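You operate a simulated robot arm through the tools that you are given. There is no shell and no other tool.

You run a simulated two-armed robot. Do the job below in one go: nothing can be reset, and whatever is moved stays where it is left.

Task
Switch the synthesizer on, tune it and try the horn tab.
Fine: the display ends on IN TUNE; hold the A key till the level lamps have shown for a second; that tab alone stays on; leave the other controls alone.
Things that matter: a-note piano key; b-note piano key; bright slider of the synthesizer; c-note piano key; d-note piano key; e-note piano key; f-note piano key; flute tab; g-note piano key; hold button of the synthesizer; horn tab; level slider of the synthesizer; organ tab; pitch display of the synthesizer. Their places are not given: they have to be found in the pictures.

Only the result counts: the job must be done as asked and must still hold three seconds after the hand-in. Knocking over, shifting, dropping, spilling or breaking anything else fails it.

Robot
Two 7-joint arms with two-finger parallel grippers on one trunk that stands fixed in place. Base frame: the origin is at the foot of the trunk, x ahead of it, y to its left, z up. Readings come in m, degrees, newtons and seconds.
The left shoulder is at [0.05, 0.168, 1.157], the right one opposite. With the tool pointing down near the work surface each hand reaches from about 0.1 to 0.64 m from the base axis, measured 20 degrees to its own side. Payload 1.57 kg a hand.
The tool frame of a hand sits at the grasp point between the pads (the TCP): z along the fingers, y along the line on which they close. The tips reach 0.03 m beyond it. Largest opening 0.08 m; finger width 0.017, thickness 0.012; the body of the gripper, 0.04 by 0.082 m, starts 0.08 m behind the TCP.
Orientation is that of the tool frame in the base frame, as a unit quaternion [w, x, y, z]. With the fingers straight down and closing along the base's y, the tool's x points along the base's -x, its y along +y and its z along -z.

Tools
- The arms move only by the tool play_rows. It takes "left_moves", "right_moves" or both (then of equal length, played together; a hand with none holds still); each is one flat list of numbers, 6 for each row, row after row: the shift along the tool's x, y, z in units of 30 mm (1.0 is 30 mm), then the turn, a rotation vector about the tool's x, y, z in units of 5 degrees (1.0 is 5 degrees). In form: [tx, ty, tz, wx, wy, wz, tx, ty, tz, wx, wy, wz, ...]. A call has 1 to 20 rows; each row shifts and turns the commanded pose from where the row before left it, along the tool's axes as they then stand. "left_gripper" and "right_gripper" are, for a hand that has rows, the closure in counts, from 0 (fully open) to 255 (shut), set as the call begins (left out, the last holds). A call with a number of a shift or a turn outside -1 to 1 is refused whole. Rows are played at 5 a second. More than 0.05 m and 8.6 degrees between two rows, or a gripper value outside its range, and nothing of the call is played. A pose out of reach is approached as far as the arm can. The call stops where the force on the tool passes 90 N (or 10 N more than at its start, if that is more) or the arm is blocked; 0.2 s more then pass. Each finger travels about 0.045 m/s and halts on what it meets, pressing with about 24 N; the grip force reading is that of the motor and also rises with nothing between the fingers. The clock runs only during rows and for 0.2 s after the last one: add rows that do not move to give the fingers time. The reply holds the time, the measured pose of the TCP, the force on the tool along the base axes, the opening and the grip force, in the units named above and with some noise, with the torque about the TCP (base axes, N m) and any sound that the robot's microphone picked up.
- Cameras (640 x 400 px; columns grow to the right, rows downward): "scene" is now at [0.105, -0.0479, 1.3546]; the picture's right is [-0.60, -0.80, 0.00], its down [-0.57, 0.42, -0.71] and it looks along [0.57, -0.42, -0.71] (base axes); focal length 314 px, centre (320, 200). "left" rides on the left gripper at [0.072, 0.007, -0.122] in its tool frame; the picture's right is [-0.09, 1.00, 0.00], its down [-0.84, -0.08, -0.54] and it looks along [-0.54, -0.05, 0.84] (tool axes); focal length 238 px, centre (320, 200). "right" rides on the right gripper at [0.072, -0.007, -0.122] in its tool frame; the picture's right is [0.09, 1.00, 0.00], its down [-0.84, 0.08, -0.54] and it looks along [-0.54, 0.05, 0.84] (tool axes); focal length 238 px, centre (320, 200).
- capture(camera): a new picture of that camera. No time passes.
- raise_lower(by): slides the trunk up (or, below 0, down) by that many m; the arms and the scene camera ride with it, the base frame stays. It gives what a move gives, with no picture.
- turn_head(pan, tilt): turns the head with the scene camera to pan (to the left, within 80 degrees either way) and tilt (down, from -29 to 69), counted from straight ahead of the robot. It gives what a move gives.
- point_at(camera, pixels): for up to 12 pixels [column, row] of the newest picture of that camera ("zoom" is the newest enlarged one), the place [x, y, z] in the base frame of the surface seen there, good to about 0.003 m. No time passes.
- enlarge(camera, box): a new picture of the part [left, top, right, bottom] of that camera's present view, enlarged. No time passes.
- finish_job(): hands the job in; it is judged then, once.

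Leave the grippers open and the arms clear of the work at the hand-in unless told otherwise.

The tools are called after "Emit:" as name(argument=value, ...) on one line, values as JSON. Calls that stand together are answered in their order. play_rows: Moves the arms, as the interface text tells. Its arguments: {"type":"object","properties":{"left_moves":{"type":"array"},"left_gripper":{"type":"number"},"right_moves":{"type":"array"},"right_gripper":{"type":"number"}},"required":[]} The other tools are called the same way: raise_lower (by) moves the trunk up or down; turn_head (pan, tilt) turns the head that bears the scene camera; capture (camera) takes a picture; point_at (camera, pixels) gives the place of the surface under pixels of a picture; enlarge (camera, box) takes an enlarged picture of a part of a camera's view; finish_job () hands the job in.

At the start:

```text
time: 0.0
left_ee_pos: [0.4105, -0.0361, 1.1533]
left_orientation: [-0.001, -0.001, 1.0, 0.0]
left_contact_force: [-0.3, 0.7, 0.0]
left_wrist_torque: [-0.02, 0.03, 0.02]
left_gripper_width: 0.0801
left_grip_force: 0.0
right_ee_pos: [0.3096, -0.4776, 1.0491]
right_orientation: [0.0, 0.0, 1.0, 0.0]
right_contact_force: [0.1, 0.6, -0.2]
right_wrist_torque: [-0.05, 0.0, 0.03]
right_gripper_width: 0.0802
right_grip_force: 0.1
trunk travel left (down, up): [-0.325, 0.118]
head pan, tilt (commanded): [-36.7, 45.0]
```

scene: 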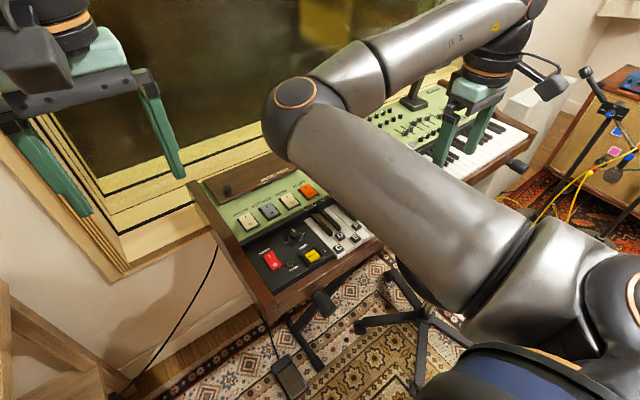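
right: 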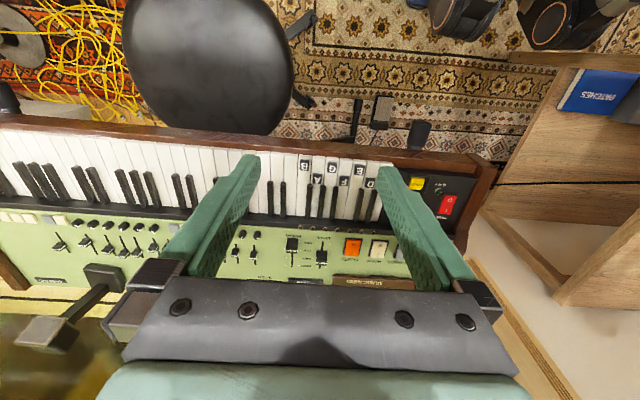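
left: 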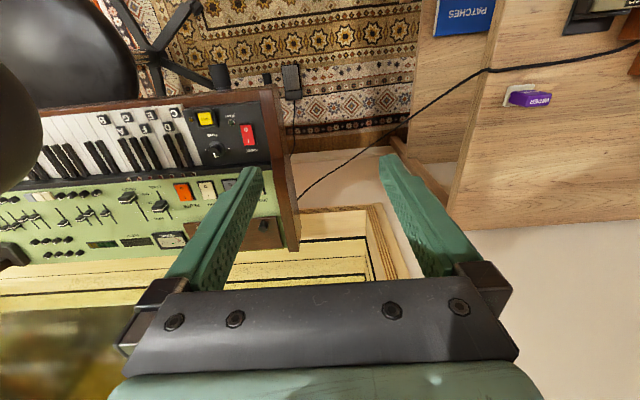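

I see a synthesizer in front of the right hand with a red power switch, a yellow button, a knob, tabs and lettered keys. First I'll take enlarged pictures to find the controls, without moving anything.

Emit:
enlarge(camera="scene", box=[180, 140, 400, 310])

Emit:
enlarge(camera="left", box=[0, 80, 320, 280])

Emit:
enlarge(camera="right", box=[220, 130, 500, 305])

```text
2.35 times, centred on (290, 225) of scene
```

zoom: 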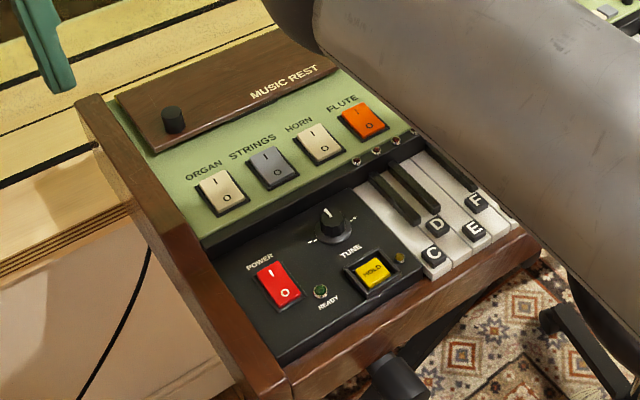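

```text
2.00 times, centred on (160, 180) of left
```

zoom: 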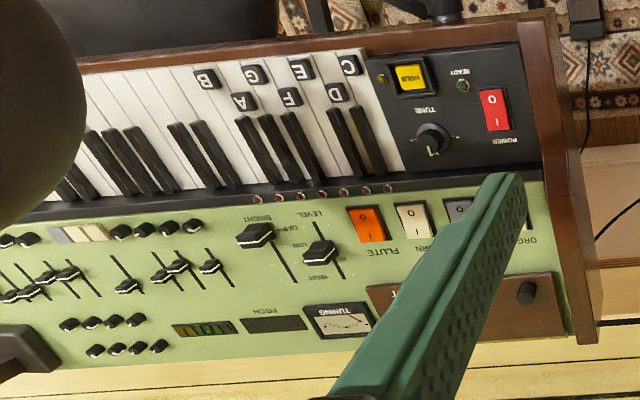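

```text
2.29 times, centred on (360, 218) of right
```

zoom: 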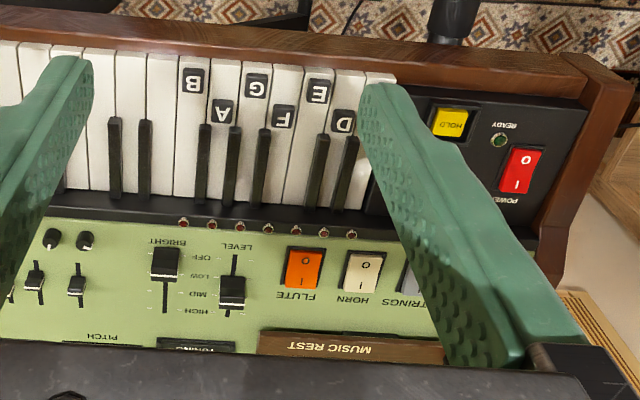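

I'll locate the controls in the scene picture: power switch about (271,260), tune knob (293,235), hold (313,255), tabs at (247,220), (269,210), (288,200), (307,190), keys near (335,235).

Emit:
capture(camera="scene")

Emit:
enlarge(camera="scene", box=[180, 160, 380, 285])

Emit:
enlarge(camera="scene", box=[350, 60, 540, 180])

```text
taken
```

scene: 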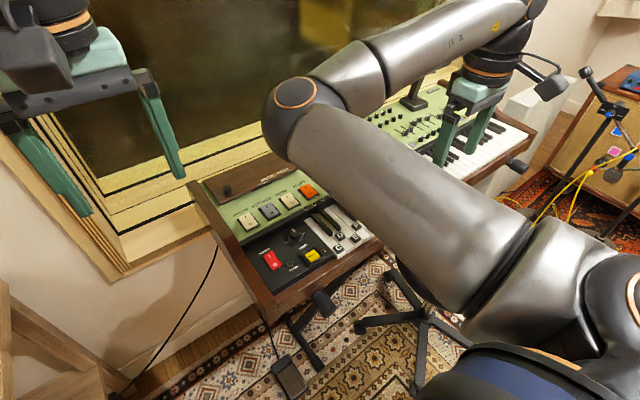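

```text
3.20 times, centred on (280, 222) of scene
```

zoom: 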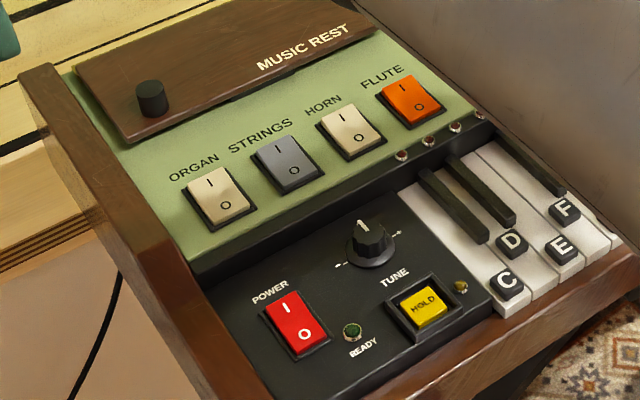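

```text
3.33 times, centred on (445, 120) of scene
```

zoom: 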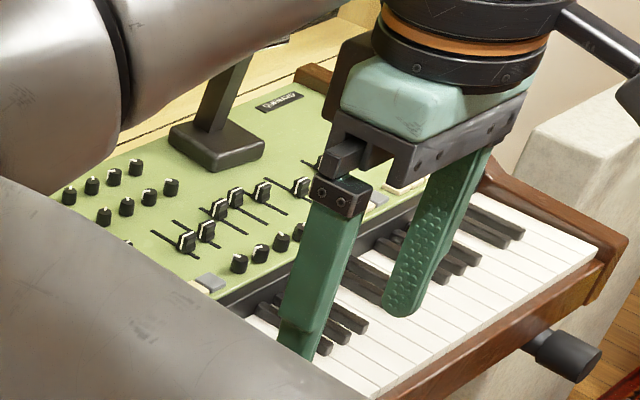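

Now I'll re-take the close-up of the control panel and measure the controls in it.

Emit:
enlarge(camera="scene", box=[180, 160, 380, 285])

Emit:
point_at(camera="zoom", pixels=[[285, 303], [306, 337], [370, 235], [352, 332], [424, 306], [210, 182], [226, 206], [341, 117], [359, 143], [403, 88], [416, 110], [305, 375]])

Emit:
point_at(camera="zoom", pixels=[[281, 151], [293, 172], [507, 281], [512, 241], [562, 249], [566, 210], [150, 95], [250, 60], [115, 185], [240, 390], [370, 260], [565, 280]])

```text
3.20 times, centred on (280, 222) of scene
```

zoom: 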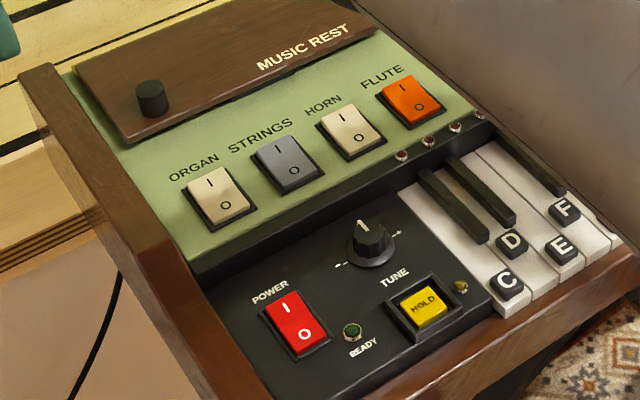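

```text
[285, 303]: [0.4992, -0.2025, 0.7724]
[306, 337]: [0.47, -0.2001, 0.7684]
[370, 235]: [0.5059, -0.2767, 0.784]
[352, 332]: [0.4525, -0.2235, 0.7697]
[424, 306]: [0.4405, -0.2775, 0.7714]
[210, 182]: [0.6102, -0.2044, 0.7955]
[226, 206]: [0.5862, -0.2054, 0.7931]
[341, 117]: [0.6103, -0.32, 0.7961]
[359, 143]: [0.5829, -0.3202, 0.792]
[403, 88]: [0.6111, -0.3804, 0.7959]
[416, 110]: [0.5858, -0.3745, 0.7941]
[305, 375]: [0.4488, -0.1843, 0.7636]
```

```text
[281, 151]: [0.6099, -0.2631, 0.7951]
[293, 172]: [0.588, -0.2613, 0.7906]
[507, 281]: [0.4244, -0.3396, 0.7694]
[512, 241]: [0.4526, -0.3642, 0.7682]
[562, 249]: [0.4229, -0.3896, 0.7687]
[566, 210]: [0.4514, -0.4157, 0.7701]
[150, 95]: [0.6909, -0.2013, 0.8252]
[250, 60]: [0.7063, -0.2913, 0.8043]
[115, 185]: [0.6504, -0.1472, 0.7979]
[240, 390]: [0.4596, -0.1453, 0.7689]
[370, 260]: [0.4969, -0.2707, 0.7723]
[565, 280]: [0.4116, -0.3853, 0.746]
```

The controls line up with the base axes: power I end about (0.499,-0.203), knob (0.506,-0.277), horn I end (0.610,-0.320). Next I'll look for the display, lamps and lettered keys through the left hand's camera.

Emit:
enlarge(camera="left", box=[0, 100, 240, 250])

Emit:
point_at(camera="zoom", pixels=[[467, 20], [373, 93], [325, 89], [280, 29], [277, 97], [450, 375], [365, 376], [273, 381], [530, 263], [577, 263], [430, 315], [340, 295]])

Emit:
enlarge(camera="right", box=[240, 130, 480, 280])

```text
2.67 times, centred on (120, 175) of left
```

zoom: 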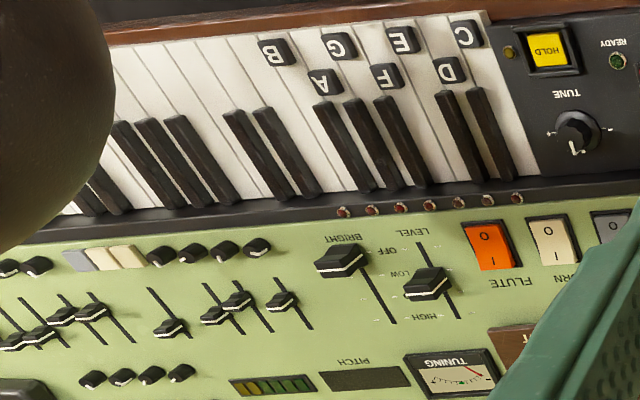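

```text
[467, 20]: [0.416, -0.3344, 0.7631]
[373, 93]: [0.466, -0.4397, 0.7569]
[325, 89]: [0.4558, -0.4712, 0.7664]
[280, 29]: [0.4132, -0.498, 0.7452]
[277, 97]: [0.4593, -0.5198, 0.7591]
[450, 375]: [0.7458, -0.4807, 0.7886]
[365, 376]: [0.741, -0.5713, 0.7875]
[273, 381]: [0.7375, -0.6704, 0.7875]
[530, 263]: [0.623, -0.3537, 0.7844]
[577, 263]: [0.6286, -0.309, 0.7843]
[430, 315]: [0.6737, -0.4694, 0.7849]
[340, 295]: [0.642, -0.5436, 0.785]
```

```text
2.67 times, centred on (360, 205) of right
```

zoom: 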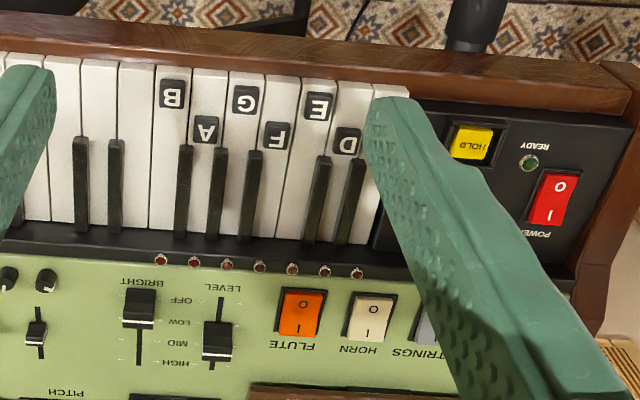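

From the right hand's camera I can see the A key label at (206,129) of the close-up. I'll measure its edges, its neighbours and the label.

Emit:
point_at(camera="zoom", pixels=[[206, 129], [173, 93], [245, 99], [210, 85], [193, 85], [228, 85], [217, 150], [185, 150], [205, 180], [277, 135], [347, 142], [318, 105]])

Emit:
point_at(camera="zoom", pixels=[[553, 213], [560, 185], [473, 143], [375, 303], [364, 332], [305, 303], [295, 330], [216, 340], [210, 55], [160, 260], [226, 264], [212, 72]])

```text
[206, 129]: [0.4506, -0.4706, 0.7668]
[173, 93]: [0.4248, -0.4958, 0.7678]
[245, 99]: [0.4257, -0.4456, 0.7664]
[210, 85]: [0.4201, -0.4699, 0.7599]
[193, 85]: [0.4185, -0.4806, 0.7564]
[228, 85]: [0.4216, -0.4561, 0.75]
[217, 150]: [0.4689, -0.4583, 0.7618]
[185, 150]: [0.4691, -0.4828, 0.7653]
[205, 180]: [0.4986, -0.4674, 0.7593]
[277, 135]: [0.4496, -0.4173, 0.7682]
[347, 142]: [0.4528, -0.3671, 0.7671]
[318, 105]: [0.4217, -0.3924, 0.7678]
```

```text
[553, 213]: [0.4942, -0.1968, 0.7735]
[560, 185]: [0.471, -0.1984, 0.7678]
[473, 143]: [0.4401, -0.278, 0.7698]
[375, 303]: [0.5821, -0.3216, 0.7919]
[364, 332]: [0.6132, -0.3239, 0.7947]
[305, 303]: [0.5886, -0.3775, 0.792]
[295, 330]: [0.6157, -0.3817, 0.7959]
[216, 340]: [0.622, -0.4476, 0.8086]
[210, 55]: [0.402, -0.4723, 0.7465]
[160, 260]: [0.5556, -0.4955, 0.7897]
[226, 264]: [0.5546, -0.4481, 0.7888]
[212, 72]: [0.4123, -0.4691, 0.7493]
```

All tab rockers look the same (O end down... to be checked later). The power switch's I end is at about (0.497,-0.200,0.773). I'll close the right gripper and bring it above the switch at about z 0.87, while the left hand backs off a little to the left to stay clear.

Emit:
play_rows(right_moves=[-0.52, 0.77, 0.5, 0, 0, 0, -0.52, 0.77, 0.5, 0, 0, 0, -0.52, 0.77, 0.5, 0, 0, 0, -0.52, 0.77, 0.5, 0, 0, 0, -0.52, 0.77, 0.5, 0, 0, 0, -0.52, 0.77, 0.5, 0, 0, 0, -0.52, 0.77, 0.5, 0, 0, 0, -0.52, 0.77, 0.5, 0, 0, 0, -0.52, 0.77, 0.5, 0, 0, 0, -0.52, 0.77, 0.5, 0, 0, 0, -0.52, 0.77, 0.5, 0, 0, 0, -0.52, 0.77, 0.5, 0, 0, 0], left_moves=[0.14, 0.25, 0, 0, 0, 0, 0.14, 0.25, 0, 0, 0, 0, 0.14, 0.25, 0, 0, 0, 0, 0.14, 0.25, 0, 0, 0, 0, 0.14, 0.25, 0, 0, 0, 0, 0.14, 0.25, 0, 0, 0, 0, 0.14, 0.25, 0, 0, 0, 0, 0.14, 0.25, 0, 0, 0, 0, 0.14, 0.25, 0, 0, 0, 0, 0.14, 0.25, 0, 0, 0, 0, 0.14, 0.25, 0, 0, 0, 0, 0.14, 0.25, 0, 0, 0, 0], right_gripper=255)

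Emit:
capture(camera="scene")

Emit:
capture(camera="right")

Emit:
capture(camera="left")

```text
time: 2.6
left_ee_pos: [0.3585, 0.0539, 1.1542]
left_orientation: [0.0, -0.002, 1.0, 0.0]
left_contact_force: [0.1, -0.4, 0.1]
left_wrist_torque: [-0.02, 0.03, 0.0]
left_gripper_width: 0.0801
left_grip_force: 0.1
right_ee_pos: [0.5176, -0.2475, 0.8641]
right_orientation: [0.001, 0.005, 1.0, -0.002]
right_contact_force: [0.1, 0.0, -0.1]
right_wrist_torque: [-0.01, 0.03, 0.0]
right_gripper_width: 0.0
right_grip_force: 21.4
right hand out of reach, approached as far as the arm can: row 5, 6, 7, 8
trunk travel left (down, up): [-0.325, 0.118]
head pan, tilt (commanded): [-36.7, 45.0]
```

```text
taken
```

scene: 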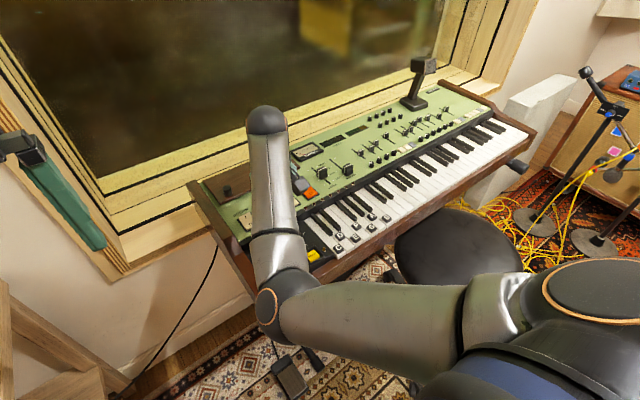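

```text
taken
```

right: 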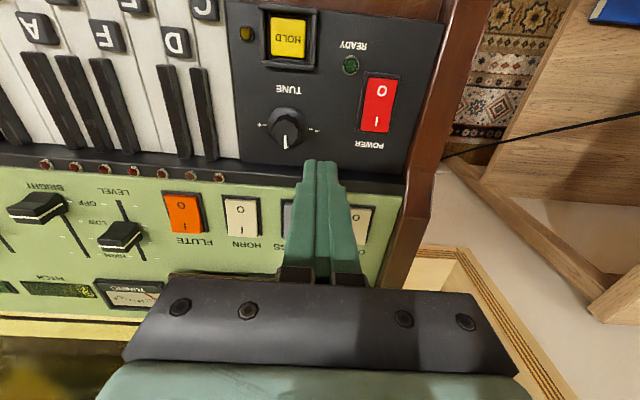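

```text
taken
```

left: 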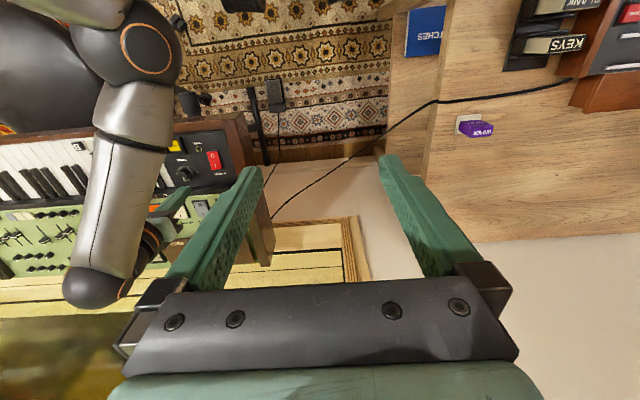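

The right hand arrived at (0.518,-0.248,0.864) rather than over the switch, as some rows were out of reach and the elbow swung over. I'll measure where the forearm and elbow are before going on.

Emit:
point_at(camera="scene", pixels=[[265, 120], [270, 180], [275, 240], [268, 308], [340, 310], [440, 310], [310, 193], [330, 238]])

Emit:
point_at(camera="right", pixels=[[377, 120], [383, 90], [286, 128], [286, 145], [243, 230], [243, 203], [186, 225], [182, 202], [352, 64], [364, 218], [60, 290], [318, 165]])

Emit:
enlarge(camera="right", box=[140, 0, 460, 200])

Emit:
enlarge(camera="scene", box=[270, 90, 430, 190])

```text
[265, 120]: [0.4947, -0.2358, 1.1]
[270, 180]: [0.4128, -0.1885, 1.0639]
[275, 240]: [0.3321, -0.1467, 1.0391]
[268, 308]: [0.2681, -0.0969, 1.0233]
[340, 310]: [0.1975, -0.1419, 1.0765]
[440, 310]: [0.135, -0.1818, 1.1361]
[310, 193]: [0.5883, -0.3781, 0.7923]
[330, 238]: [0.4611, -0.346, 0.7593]
```

```text
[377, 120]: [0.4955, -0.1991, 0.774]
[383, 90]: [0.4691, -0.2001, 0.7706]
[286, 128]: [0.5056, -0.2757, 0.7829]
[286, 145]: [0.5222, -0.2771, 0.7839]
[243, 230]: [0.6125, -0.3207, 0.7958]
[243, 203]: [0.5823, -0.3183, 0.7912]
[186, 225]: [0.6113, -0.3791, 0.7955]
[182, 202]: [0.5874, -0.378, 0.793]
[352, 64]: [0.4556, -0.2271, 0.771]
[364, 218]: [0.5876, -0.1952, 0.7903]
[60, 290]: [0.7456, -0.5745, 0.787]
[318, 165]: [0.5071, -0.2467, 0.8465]
```

```text
2.00 times, centred on (300, 100) of right
```

zoom: 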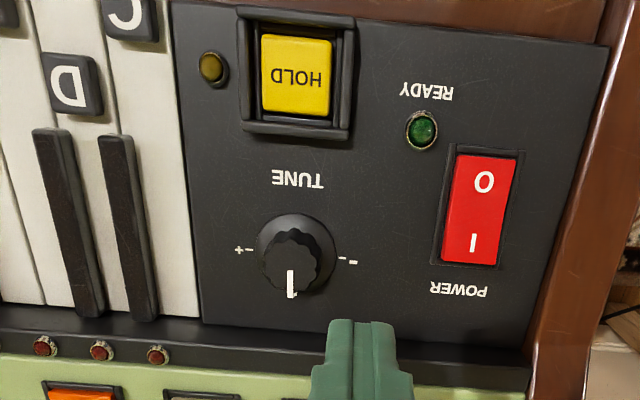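

```text
4.00 times, centred on (350, 140) of scene
```

zoom: 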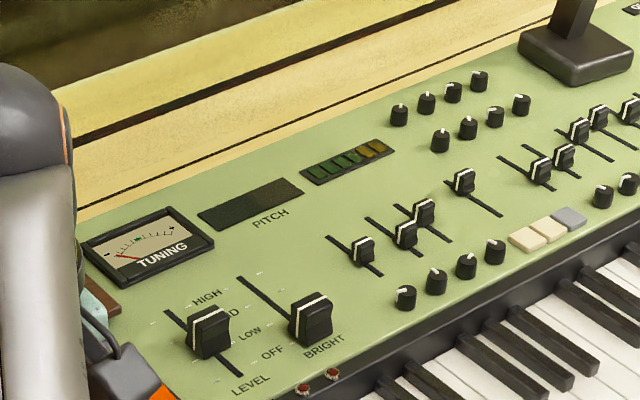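

The tips are clear of everything and the scene camera now sees the TUNING meter, PITCH display and level lamps. I'll play a few still rows to see whether the hand settles on its commanded place.

Emit:
play_rows(right_moves=[0, 0, 0, 0, 0, 0, 0, 0, 0, 0, 0, 0, 0, 0, 0, 0, 0, 0])

```text
time: 3.4
left_ee_pos: [0.3596, 0.0538, 1.1531]
left_orientation: [0.001, -0.001, 1.0, 0.0]
left_contact_force: [-0.1, 0.4, 0.2]
left_wrist_torque: [-0.01, 0.02, -0.02]
left_gripper_width: 0.0799
left_grip_force: 0.1
right_ee_pos: [0.5151, -0.2479, 0.8617]
right_orientation: [0.0, 0.002, 1.0, -0.003]
right_contact_force: [0.0, 0.8, 0.7]
right_wrist_torque: [0.02, 0.04, 0.01]
right_gripper_width: 0.0
right_grip_force: 21.2
trunk travel left (down, up): [-0.325, 0.118]
head pan, tilt (commanded): [-36.7, 45.0]
```

The hand holds at about (0.516,-0.248,0.863), so that is its command now. Next I move it over the power switch's I end (0.496,-0.200) and come down to just above it.

Emit:
play_rows(right_moves=[0.225, 0.53, 0, 0, 0, 0, 0.225, 0.53, 0, 0, 0, 0, 0.225, 0.53, 0, 0, 0, 0, 0, 0, 0.6, 0, 0, 0, 0, 0, 0.6, 0, 0, 0, 0, 0, 0, 0, 0, 0])

Emit:
capture(camera="right")

Emit:
enlarge(camera="right", box=[220, 60, 420, 185])

```text
time: 5.0
left_ee_pos: [0.36, 0.0531, 1.1525]
left_orientation: [-0.001, 0.0, 1.0, 0.0]
left_contact_force: [-0.9, -0.1, -0.6]
left_wrist_torque: [-0.01, 0.0, 0.02]
left_gripper_width: 0.0798
left_grip_force: 0.0
right_ee_pos: [0.5316, -0.1919, 0.8732]
right_orientation: [0.053, -0.001, 0.999, 0.004]
right_contact_force: [-0.4, -0.3, -0.5]
right_wrist_torque: [0.0, -0.04, 0.03]
right_gripper_width: 0.0001
right_grip_force: 21.1
right hand out of reach, approached as far as the arm can: row 3
trunk travel left (down, up): [-0.325, 0.118]
head pan, tilt (commanded): [-36.7, 45.0]
stopped in row 6 (right hand): the arm was blocked; the commanded pose is now the measured one
```

```text
taken
```

right: 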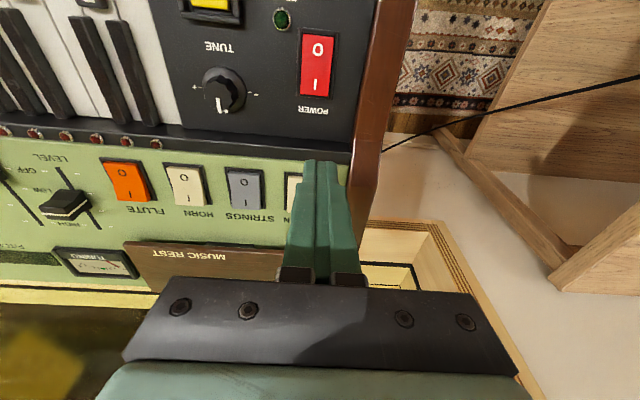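

```text
3.20 times, centred on (320, 122) of right
```

zoom: 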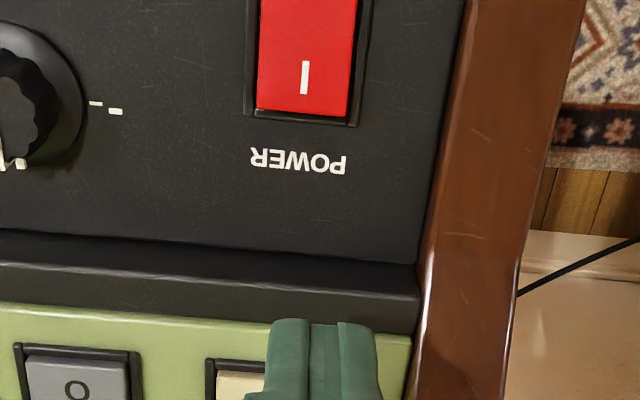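

The arm was blocked and the hand drifted to (0.532,-0.192,0.873) with no force on the tool, so it looks like a joint or elbow limit. I'll look at the scene to understand it.

Emit:
capture(camera="scene")

Emit:
capture(camera="left")

```text
taken
```

scene: 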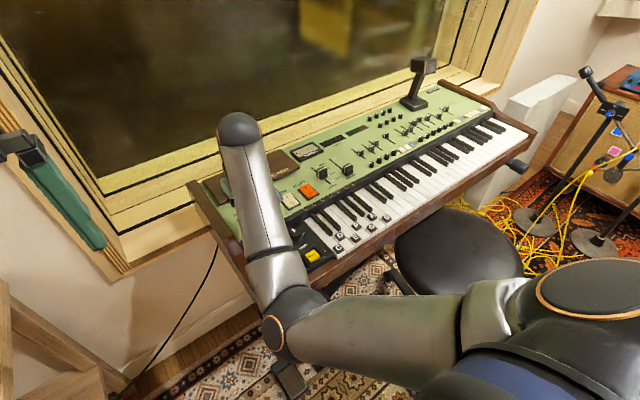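

```text
taken
```

left: 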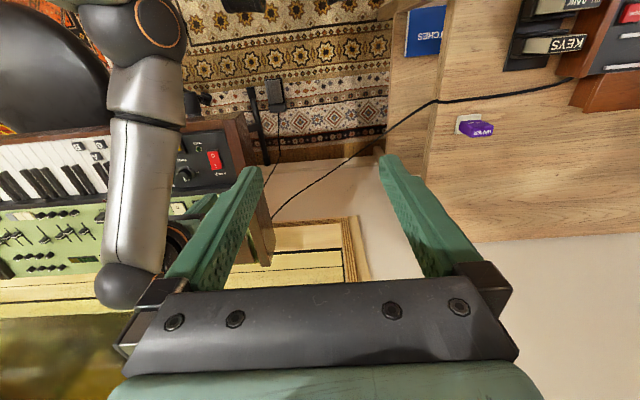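

The elbow sits low and inward and may be touching the other arm. I'll turn the head toward straight ahead and down to see both elbows.

Emit:
turn_head(pan=0, tilt=60)

Emit:
capture(camera="scene")

```text
time: 6.0
left_ee_pos: [0.3583, 0.0533, 1.1539]
left_orientation: [0.0, -0.001, 1.0, 0.0]
left_contact_force: [0.6, 0.6, -0.7]
left_wrist_torque: [0.03, 0.0, 0.01]
left_gripper_width: 0.0799
left_grip_force: 0.0
right_ee_pos: [0.5308, -0.1922, 0.8717]
right_orientation: [0.052, -0.001, 0.999, 0.006]
right_contact_force: [0.0, 0.4, -0.4]
right_wrist_torque: [0.0, -0.02, 0.0]
right_gripper_width: 0.0001
right_grip_force: 21.5
trunk travel left (down, up): [-0.325, 0.118]
head pan, tilt (commanded): [0.0, 60.0]
```

```text
taken
```

scene: 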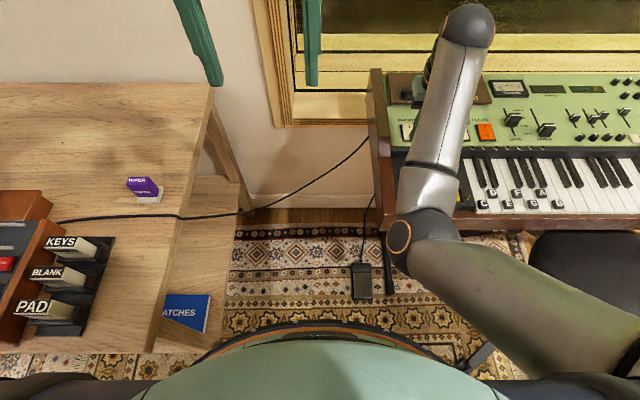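

The left arm is nowhere near. The wrist seems to be at its bending limit, as the forearm rises from a low elbow while the tool points straight down. I'll tilt the fingers forward 25 degrees while rising a little to relieve it.

Emit:
play_rows(right_moves=[0, 0, -0.3, 0, -1, 0, 0, 0, -0.3, 0, -1, 0, 0, 0, -0.1, 0, -1, 0, 0, 0, 0, 0, -1, 0, 0, 0, 0, 0, -1, 0, 0, 0, 0, 0, 0, 0])

Emit:
turn_head(pan=-36.7, tilt=45)

Emit:
capture(camera="scene")

Emit:
capture(camera="right")

```text
time: 6.9
left_ee_pos: [0.3594, 0.0531, 1.1528]
left_orientation: [0.001, 0.0, 1.0, 0.0]
left_contact_force: [-0.4, -0.4, -0.1]
left_wrist_torque: [0.0, -0.01, -0.01]
left_gripper_width: 0.0801
left_grip_force: 0.1
right_ee_pos: [0.5648, -0.2016, 0.9746]
right_orientation: [0.264, 0.008, 0.965, 0.002]
right_contact_force: [-0.4, 0.1, 0.2]
right_wrist_torque: [-0.05, 0.01, -0.01]
right_gripper_width: 0.0
right_grip_force: 20.7
trunk travel left (down, up): [-0.325, 0.118]
head pan, tilt (commanded): [0.0, 60.0]
stopped in row 4 (right hand): the arm was blocked; the commanded pose is now the measured one
```

```text
time: 7.9
left_ee_pos: [0.3593, 0.0528, 1.1533]
left_orientation: [0.0, -0.001, 1.0, 0.001]
left_contact_force: [0.0, 0.0, -0.6]
left_wrist_torque: [-0.03, 0.0, -0.01]
left_gripper_width: 0.0802
left_grip_force: 0.0
right_ee_pos: [0.5652, -0.2029, 0.9755]
right_orientation: [0.261, 0.01, 0.965, 0.003]
right_contact_force: [0.3, -0.5, 0.2]
right_wrist_torque: [-0.02, 0.01, -0.03]
right_gripper_width: 0.0
right_grip_force: 21.2
trunk travel left (down, up): [-0.325, 0.118]
head pan, tilt (commanded): [-36.7, 45.0]
```

```text
taken
```

scene: 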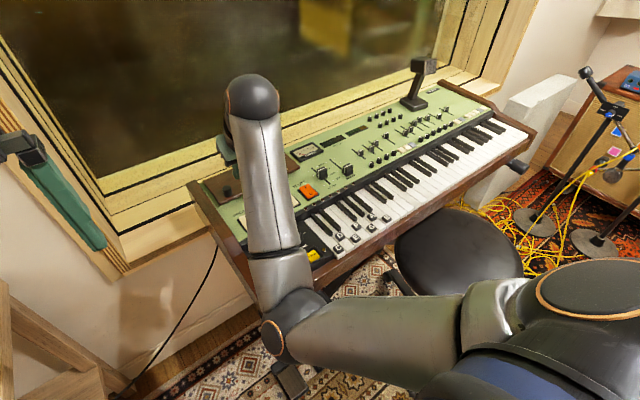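

```text
taken
```

right: 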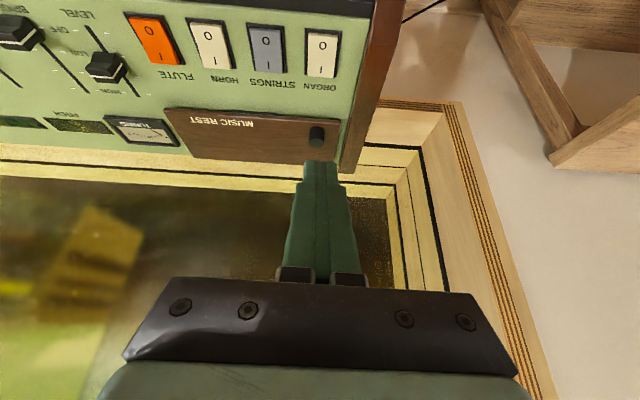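

The hand rose to z 0.975 with a 30 degree tilt and was blocked again, so some joint up the arm is at a limit. I'll measure the arm's links in the scene picture to understand its shape.

Emit:
point_at(camera="scene", pixels=[[252, 95], [262, 150], [270, 200], [278, 250], [290, 300], [272, 340], [330, 335], [400, 340], [480, 320], [520, 310], [600, 290], [560, 350]])

Emit:
turn_head(pan=-20, tilt=69)

Emit:
capture(camera="scene")

Emit:
capture(camera="left")

```text
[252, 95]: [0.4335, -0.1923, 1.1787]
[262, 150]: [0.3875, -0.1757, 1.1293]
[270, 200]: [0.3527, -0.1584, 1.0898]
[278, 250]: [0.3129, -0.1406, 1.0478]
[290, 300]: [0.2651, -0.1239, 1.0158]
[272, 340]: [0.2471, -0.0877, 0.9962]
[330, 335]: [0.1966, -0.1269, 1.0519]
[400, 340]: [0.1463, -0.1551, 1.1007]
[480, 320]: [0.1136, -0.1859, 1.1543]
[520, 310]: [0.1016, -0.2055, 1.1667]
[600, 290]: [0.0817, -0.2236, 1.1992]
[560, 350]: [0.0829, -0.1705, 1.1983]
```

```text
time: 8.8
left_ee_pos: [0.3592, 0.0527, 1.1526]
left_orientation: [0.0, -0.001, 1.0, 0.001]
left_contact_force: [0.5, -0.5, -1.0]
left_wrist_torque: [0.02, 0.0, -0.01]
left_gripper_width: 0.0798
left_grip_force: 0.0
right_ee_pos: [0.5657, -0.2024, 0.9748]
right_orientation: [0.262, 0.009, 0.965, 0.003]
right_contact_force: [-0.1, 0.1, 0.5]
right_wrist_torque: [0.01, 0.01, -0.03]
right_gripper_width: 0.0001
right_grip_force: 21.5
trunk travel left (down, up): [-0.325, 0.118]
head pan, tilt (commanded): [-20.0, 68.8]
```

```text
taken
```

scene: 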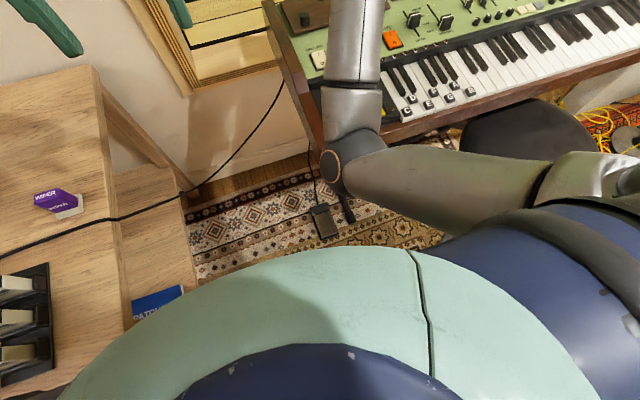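

```text
taken
```

left: 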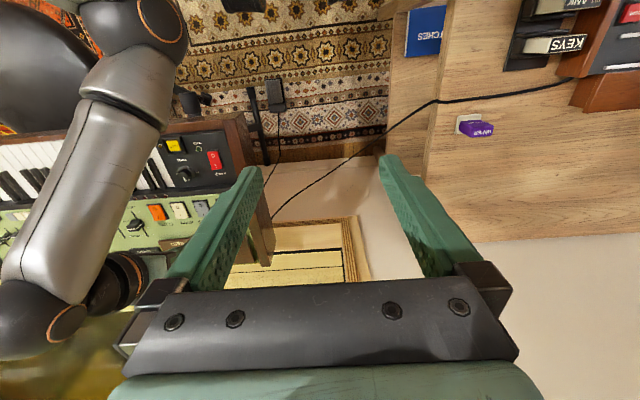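

Upper arm and elbow (about 0.25,-0.10,1.00) lie close in front of the trunk. I'll measure the trunk's dome in this downward picture to see whether the upper arm rests against it.

Emit:
point_at(camera="scene", pixels=[[330, 300], [400, 250], [420, 225], [460, 260], [500, 230], [560, 270], [540, 160], [600, 180], [440, 180], [360, 160], [330, 170], [250, 290]])

Emit:
turn_head(pan=-60, tilt=60)

Emit:
capture(camera="scene")

```text
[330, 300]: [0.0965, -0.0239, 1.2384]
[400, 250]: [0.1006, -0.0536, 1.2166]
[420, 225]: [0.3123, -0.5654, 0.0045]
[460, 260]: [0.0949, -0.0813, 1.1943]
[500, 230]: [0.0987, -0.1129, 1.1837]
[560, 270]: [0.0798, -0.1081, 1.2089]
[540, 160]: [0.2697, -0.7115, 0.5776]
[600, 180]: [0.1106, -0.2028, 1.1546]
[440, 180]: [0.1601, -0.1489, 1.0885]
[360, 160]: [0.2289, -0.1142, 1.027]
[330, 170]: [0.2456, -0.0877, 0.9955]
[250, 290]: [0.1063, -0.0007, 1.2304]
```

```text
time: 9.9
left_ee_pos: [0.3599, 0.0536, 1.1546]
left_orientation: [0.0, 0.0, 1.0, 0.0]
left_contact_force: [-0.1, 0.2, 0.1]
left_wrist_torque: [0.0, -0.01, -0.04]
left_gripper_width: 0.08
left_grip_force: 0.0
right_ee_pos: [0.5637, -0.2019, 0.974]
right_orientation: [0.262, 0.009, 0.965, 0.003]
right_contact_force: [0.6, 0.2, 0.1]
right_wrist_torque: [0.03, 0.04, -0.02]
right_gripper_width: 0.0
right_grip_force: 21.2
trunk travel left (down, up): [-0.325, 0.118]
head pan, tilt (commanded): [-60.0, 60.0]
```

```text
taken
```

scene: 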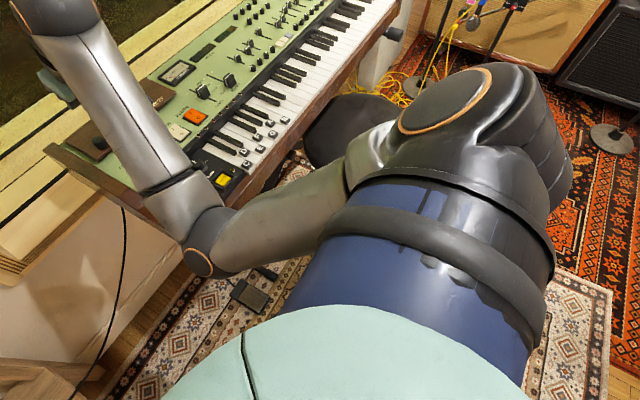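

The upper arm points inward at about its limit (elbow y stays at -0.10). I'll take the right hand back out: first up and slightly back, then right to near its starting place with the tool returning to vertical, and come in again by another path (down first, then left).

Emit:
play_rows(right_moves=[-0.06, 0, -0.9, 0, 0, 0, -0.06, 0, -0.9, 0, 0, 0, -0.06, -0.2, -0.9, 0, 0, 0, 0, -0.8, 0, 0, 0.5, 0, 0, -0.8, 0, 0, 0.5, 0, 0.3, -0.8, 0, 0, 0.5, 0, 0.5, -0.9, 0, 0, 0.6, 0, 0.7, -0.9, 0, 0, 0.7, 0, 0.9, -0.9, 0, 0, 0.8, 0, 0.9, -0.9, 0, 0, 0.8, 0, 0.9, -0.9, 0, 0, 0.8, 0, 0.9, -0.9, 0, 0, 0.8, 0, 0, 0, 0, 0, 0, 0])

Emit:
turn_head(pan=-36.7, tilt=45)

Emit:
capture(camera="scene")

```text
time: 12.7
left_ee_pos: [0.3584, 0.0538, 1.1526]
left_orientation: [0.0, -0.001, 1.0, -0.001]
left_contact_force: [-0.1, -0.4, 0.5]
left_wrist_torque: [0.02, 0.01, 0.0]
left_gripper_width: 0.08
left_grip_force: 0.1
right_ee_pos: [0.3929, -0.4408, 0.9951]
right_orientation: [0.003, 0.005, 1.0, 0.007]
right_contact_force: [0.7, 0.8, 0.4]
right_wrist_torque: [0.03, -0.01, -0.03]
right_gripper_width: 0.0
right_grip_force: 21.8
right hand out of reach, approached as far as the arm can: row 3, 4
trunk travel left (down, up): [-0.325, 0.118]
head pan, tilt (commanded): [-60.0, 60.0]
```

```text
time: 13.5
left_ee_pos: [0.3586, 0.0543, 1.1534]
left_orientation: [0.0, -0.001, 1.0, 0.0]
left_contact_force: [0.4, -0.1, 0.9]
left_wrist_torque: [0.0, -0.02, 0.0]
left_gripper_width: 0.0803
left_grip_force: 0.0
right_ee_pos: [0.3959, -0.4422, 0.9958]
right_orientation: [0.003, 0.007, 1.0, 0.007]
right_contact_force: [0.2, -0.2, 0.6]
right_wrist_torque: [0.02, 0.03, -0.02]
right_gripper_width: 0.0
right_grip_force: 20.1
trunk travel left (down, up): [-0.325, 0.118]
head pan, tilt (commanded): [-36.7, 45.0]
```

```text
taken
```

scene: 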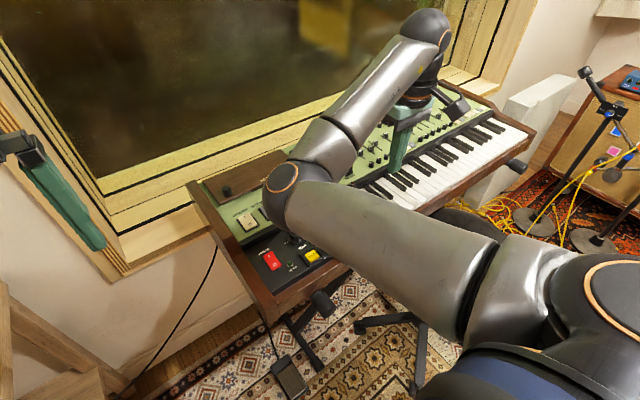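

Hand is at (0.394,-0.442,0.996), tool vertical, elbow in front of the chest. I'll measure the elbow, then go straight down to z about 0.87 and look again.

Emit:
point_at(camera="scene", pixels=[[282, 177], [310, 200], [340, 140], [390, 85], [425, 25], [460, 300]])

Emit:
play_rows(right_moves=[-0.2, 0, 0.7, 0, 0, 0, -0.2, 0, 0.7, 0, 0, 0, -0.2, 0, 0.7, 0, 0, 0, -0.2, 0, 0.7, 0, 0, 0, -0.2, 0, 0.7, 0, 0, 0, -0.2, 0, 0.6, 0, 0, 0, 0, 0, 0, 0, 0, 0])

Emit:
capture(camera="scene")

```text
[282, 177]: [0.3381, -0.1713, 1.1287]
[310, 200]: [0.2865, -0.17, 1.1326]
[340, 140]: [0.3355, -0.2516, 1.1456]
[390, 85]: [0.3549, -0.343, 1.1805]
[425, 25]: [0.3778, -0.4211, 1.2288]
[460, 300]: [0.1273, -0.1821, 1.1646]
```

```text
time: 15.1
left_ee_pos: [0.3582, 0.0548, 1.1538]
left_orientation: [0.001, -0.001, 1.0, 0.0]
left_contact_force: [-0.4, 1.2, 0.0]
left_wrist_torque: [-0.03, -0.01, -0.04]
left_gripper_width: 0.0799
left_grip_force: 0.0
right_ee_pos: [0.4307, -0.4406, 0.8701]
right_orientation: [0.003, 0.008, 1.0, 0.005]
right_contact_force: [-0.3, 0.1, 0.1]
right_wrist_torque: [0.0, 0.01, 0.0]
right_gripper_width: 0.0002
right_grip_force: 21.2
trunk travel left (down, up): [-0.325, 0.118]
head pan, tilt (commanded): [-36.7, 45.0]
```

```text
taken
```

scene: 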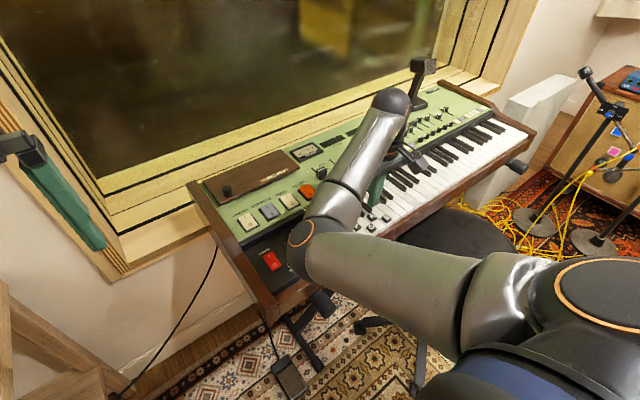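

The elbow is now about (0.30,-0.16,1.04). I'll reach left for the power switch with the tool leaning (wrist kept to the right, fingers pointing left-down by 25 degrees), staying at z about 0.86.

Emit:
play_rows(right_moves=[-0.275, 0.982, 0.042, -0.625, 0, 0, -0.275, 0.978, 0.095, -0.625, 0, 0, -0.275, 0.971, 0.148, -0.625, 0, 0, -0.275, 0.962, 0.201, -0.625, 0, 0, -0.275, 0.949, 0.253, -0.625, 0, 0, -0.275, 0.934, 0.304, -0.625, 0, 0, -0.275, 0.916, 0.355, -0.625, 0, 0, -0.275, 0.895, 0.405, -0.625, 0, 0, 0, 0, 0, 0, 0, 0])

Emit:
capture(camera="scene")

Emit:
capture(camera="right")

```text
time: 17.1
left_ee_pos: [0.359, 0.0535, 1.1529]
left_orientation: [0.0, -0.001, 1.0, 0.0]
left_contact_force: [-0.2, 0.5, 0.3]
left_wrist_torque: [-0.01, 0.01, -0.01]
left_gripper_width: 0.0802
left_grip_force: 0.2
right_ee_pos: [0.5116, -0.2117, 0.8572]
right_orientation: [0.004, 0.006, 0.975, 0.223]
right_contact_force: [-1.0, -0.3, -0.3]
right_wrist_torque: [0.0, -0.01, -0.01]
right_gripper_width: 0.0
right_grip_force: 21.7
right hand out of reach, approached as far as the arm can: row 6, 7, 8
trunk travel left (down, up): [-0.325, 0.118]
head pan, tilt (commanded): [-36.7, 45.0]
```

```text
taken
```

scene: 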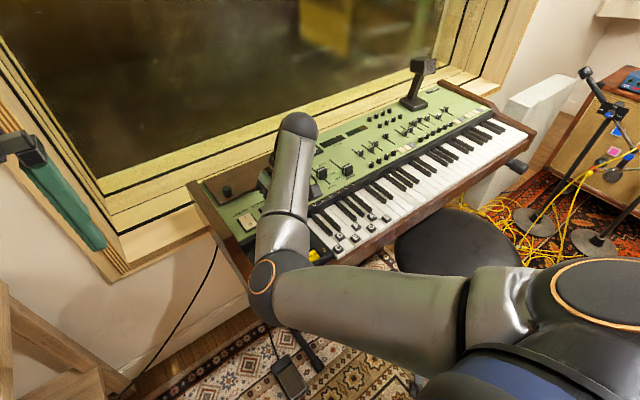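

```text
taken
```

right: 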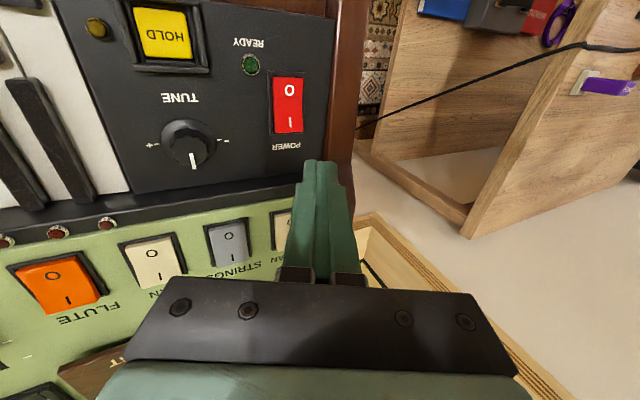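

The hand is at (0.512,-0.212,0.857) with a 26 degree lean, close to the switch, but the last rows hit a limit. I'll measure the elbow and wrist again.

Emit:
point_at(camera="scene", pixels=[[263, 277], [290, 270], [282, 230], [295, 180], [298, 125], [340, 300], [440, 310]])

Emit:
point_at(camera="right", pixels=[[290, 122], [290, 92], [190, 135], [192, 158], [315, 165], [335, 165]])

```text
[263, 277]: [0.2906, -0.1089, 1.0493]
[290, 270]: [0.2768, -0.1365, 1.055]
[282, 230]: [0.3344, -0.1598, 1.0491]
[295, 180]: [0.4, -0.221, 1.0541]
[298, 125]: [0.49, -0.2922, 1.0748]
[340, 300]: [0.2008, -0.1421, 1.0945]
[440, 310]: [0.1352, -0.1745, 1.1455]
```

```text
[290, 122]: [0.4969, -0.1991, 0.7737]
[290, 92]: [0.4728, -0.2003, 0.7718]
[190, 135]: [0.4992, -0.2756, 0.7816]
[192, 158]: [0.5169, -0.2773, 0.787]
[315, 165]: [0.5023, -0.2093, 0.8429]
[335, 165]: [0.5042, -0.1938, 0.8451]
```

The wrist bend is the likely limit because the elbow is lower than the wrist. Raising the trunk will lift the elbow relative to the work and ease the bend, so I'll raise it 0.115 m; the hands are clear above everything.

Emit:
raise_lower(by=0.115)

Emit:
capture(camera="scene")

```text
time: 18.6
left_ee_pos: [0.3591, 0.0538, 1.2693]
left_orientation: [0.0, -0.001, 1.0, 0.0]
left_contact_force: [-0.5, -0.1, -0.5]
left_wrist_torque: [-0.01, 0.02, 0.01]
left_gripper_width: 0.0799
left_grip_force: 0.1
right_ee_pos: [0.511, -0.2115, 0.9732]
right_orientation: [0.005, 0.007, 0.975, 0.223]
right_contact_force: [-0.3, 0.2, -0.1]
right_wrist_torque: [-0.01, 0.01, 0.0]
right_gripper_width: 0.0
right_grip_force: 20.7
trunk travel left (down, up): [-0.44, 0.003]
head pan, tilt (commanded): [-36.7, 45.0]
```

```text
taken
```

scene: 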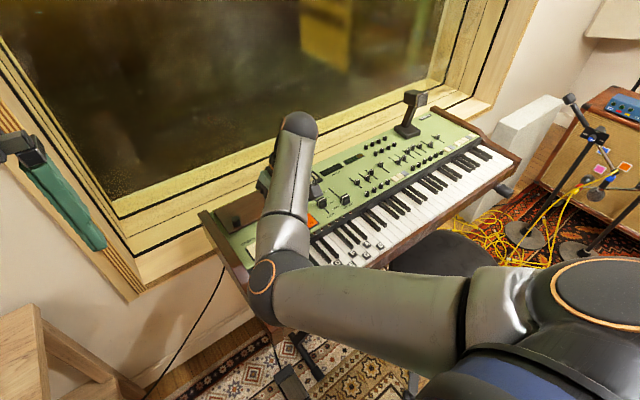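

Trunk is up 0.115 m and the right hand is at z 0.973. I'll bring the tool back to vertical while going down to about (0.50,-0.23,0.87).

Emit:
play_rows(right_moves=[0.046, -0.262, 0.351, 0.645, 0, 0, 0.046, -0.242, 0.365, 0.645, 0, 0, 0.046, -0.221, 0.378, 0.645, 0, 0, 0.046, -0.199, 0.39, 0.645, 0, 0, 0.046, -0.177, 0.4, 0.645, 0, 0, 0.046, -0.154, 0.41, 0.645, 0, 0, 0.046, -0.131, 0.418, 0.645, 0, 0, 0.046, -0.107, 0.425, 0.645, 0, 0, 0, 0, 0, 0, 0, 0])

Emit:
capture(camera="scene")

Emit:
capture(camera="right")

```text
time: 20.5
left_ee_pos: [0.3591, 0.053, 1.2687]
left_orientation: [0.0, 0.0, 1.0, 0.0]
left_contact_force: [-1.0, 1.1, -0.3]
left_wrist_torque: [-0.01, -0.02, 0.0]
left_gripper_width: 0.0801
left_grip_force: 0.1
right_ee_pos: [0.5528, -0.2133, 0.9382]
right_orientation: [0.075, -0.003, 0.997, 0.013]
right_contact_force: [0.0, 0.0, -0.5]
right_wrist_torque: [0.0, 0.01, -0.02]
right_gripper_width: 0.0001
right_grip_force: 21.2
trunk travel left (down, up): [-0.44, 0.003]
head pan, tilt (commanded): [-36.7, 45.0]
stopped in row 9 (right hand): the arm was blocked; the commanded pose is now the measured one
```

```text
taken
```

scene: 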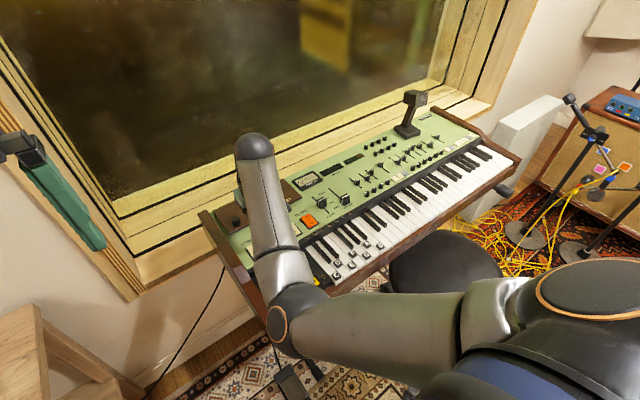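

```text
taken
```

right: 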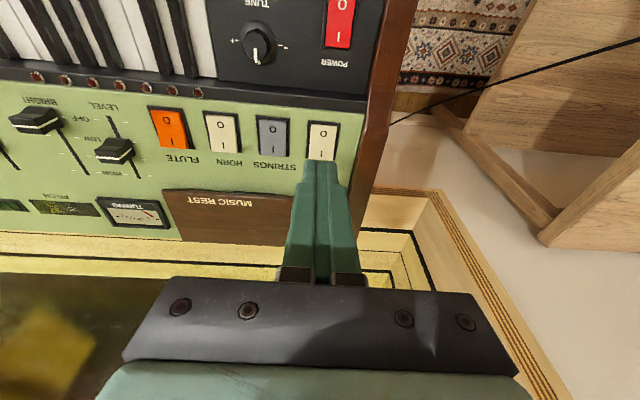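

Blocked again, this time with the whole arm short by about 9 degrees in pitch about the shoulder's side axis, so the shoulder pitch is at its stop with the elbow this low. I'll measure the elbow again to confirm.

Emit:
point_at(camera="scene", pixels=[[278, 325], [300, 305], [290, 265], [275, 215], [255, 145], [340, 330], [440, 330], [580, 300]])

Emit:
turn_head(pan=-75, tilt=50)

Emit:
capture(camera="scene")

```text
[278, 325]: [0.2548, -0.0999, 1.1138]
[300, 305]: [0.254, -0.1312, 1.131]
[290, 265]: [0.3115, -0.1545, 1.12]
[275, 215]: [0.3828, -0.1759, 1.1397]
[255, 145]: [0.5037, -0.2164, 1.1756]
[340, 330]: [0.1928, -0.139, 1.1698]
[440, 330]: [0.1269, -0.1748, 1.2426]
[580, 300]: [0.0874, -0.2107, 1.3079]
```

```text
time: 21.6
left_ee_pos: [0.3592, 0.0528, 1.2679]
left_orientation: [0.001, -0.002, 1.0, 0.0]
left_contact_force: [0.2, -0.9, 0.1]
left_wrist_torque: [-0.04, 0.01, 0.03]
left_gripper_width: 0.0801
left_grip_force: 0.0
right_ee_pos: [0.5521, -0.2139, 0.9374]
right_orientation: [0.074, -0.003, 0.997, 0.012]
right_contact_force: [0.4, -0.4, -0.3]
right_wrist_torque: [0.0, -0.01, -0.01]
right_gripper_width: 0.0
right_grip_force: 21.5
trunk travel left (down, up): [-0.44, 0.003]
head pan, tilt (commanded): [-75.0, 50.0]
```

```text
taken
```

scene: 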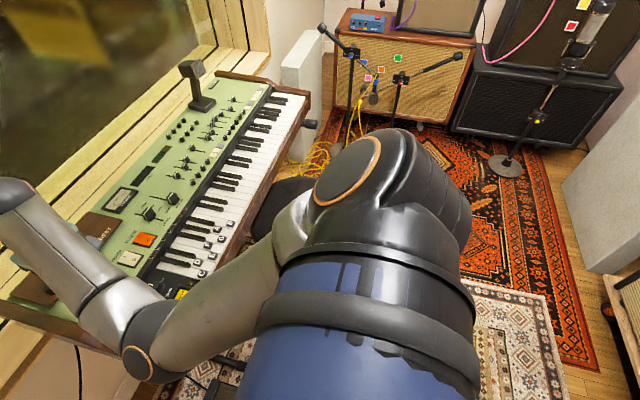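

The elbow is at the same place relative to the shoulder as before, so that's a stop of the upper arm in this elbow-low posture. I want the elbow higher: I'll stretch the arm out to the right where it is free and roll the hand, so the elbow swings up. First I check how much room there is on the right.

Emit:
point_at(camera="scene", pixels=[[330, 35], [400, 78], [450, 62], [195, 70], [200, 105], [300, 60], [570, 65], [290, 110], [305, 125], [230, 30], [620, 200], [270, 210]])

```text
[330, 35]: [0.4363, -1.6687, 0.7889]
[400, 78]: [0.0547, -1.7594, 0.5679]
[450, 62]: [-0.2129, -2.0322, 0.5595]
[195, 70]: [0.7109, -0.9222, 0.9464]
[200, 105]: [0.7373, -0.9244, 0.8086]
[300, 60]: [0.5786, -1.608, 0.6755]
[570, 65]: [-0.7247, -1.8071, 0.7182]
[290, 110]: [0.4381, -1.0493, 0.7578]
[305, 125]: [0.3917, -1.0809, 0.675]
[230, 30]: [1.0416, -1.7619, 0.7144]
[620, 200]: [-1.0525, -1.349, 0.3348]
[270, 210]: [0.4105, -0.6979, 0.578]
```

There's plenty of free room to the right at z above 1.0. First I bring the hand up and right to about (0.42,-0.45,1.05), tool vertical.

Emit:
play_rows(right_moves=[0.42, -0.873, -0.486, 0, 0.19, 0, 0.43, -0.873, -0.48, 0, 0.19, 0, 0.44, -0.873, -0.47, 0, 0.19, 0, 0.45, -0.873, -0.46, 0, 0.19, 0, 0.45, -0.873, -0.45, 0, 0.19, 0, 0.46, -0.873, -0.44, 0, 0.19, 0, 0.47, -0.873, -0.43, 0, 0.19, 0, 0.48, -0.873, -0.42, 0, 0.19, 0, 0.49, -0.873, -0.417, 0, 0.19, 0, 0, 0, 0, 0, 0, 0])

Emit:
capture(camera="scene")

```text
time: 23.8
left_ee_pos: [0.3601, 0.0532, 1.2689]
left_orientation: [0.0, -0.001, 1.0, 0.0]
left_contact_force: [0.2, -0.2, 0.0]
left_wrist_torque: [0.01, 0.03, -0.02]
left_gripper_width: 0.0801
left_grip_force: 0.0
right_ee_pos: [0.4214, -0.4521, 1.0421]
right_orientation: [-0.002, -0.003, 1.0, 0.011]
right_contact_force: [0.8, 0.2, 0.7]
right_wrist_torque: [0.02, 0.02, 0.01]
right_gripper_width: 0.0
right_grip_force: 21.1
trunk travel left (down, up): [-0.44, 0.003]
head pan, tilt (commanded): [-75.0, 50.0]
```

```text
taken
```

scene: 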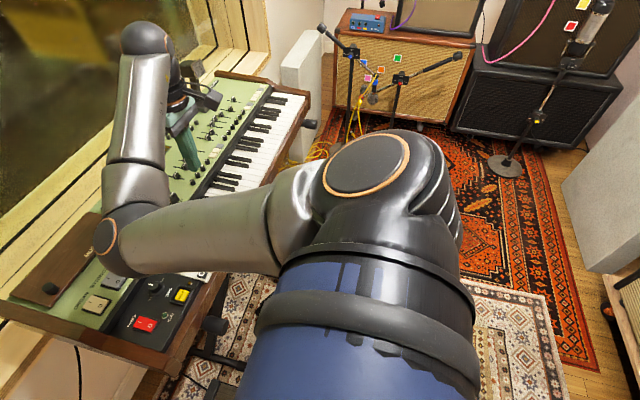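

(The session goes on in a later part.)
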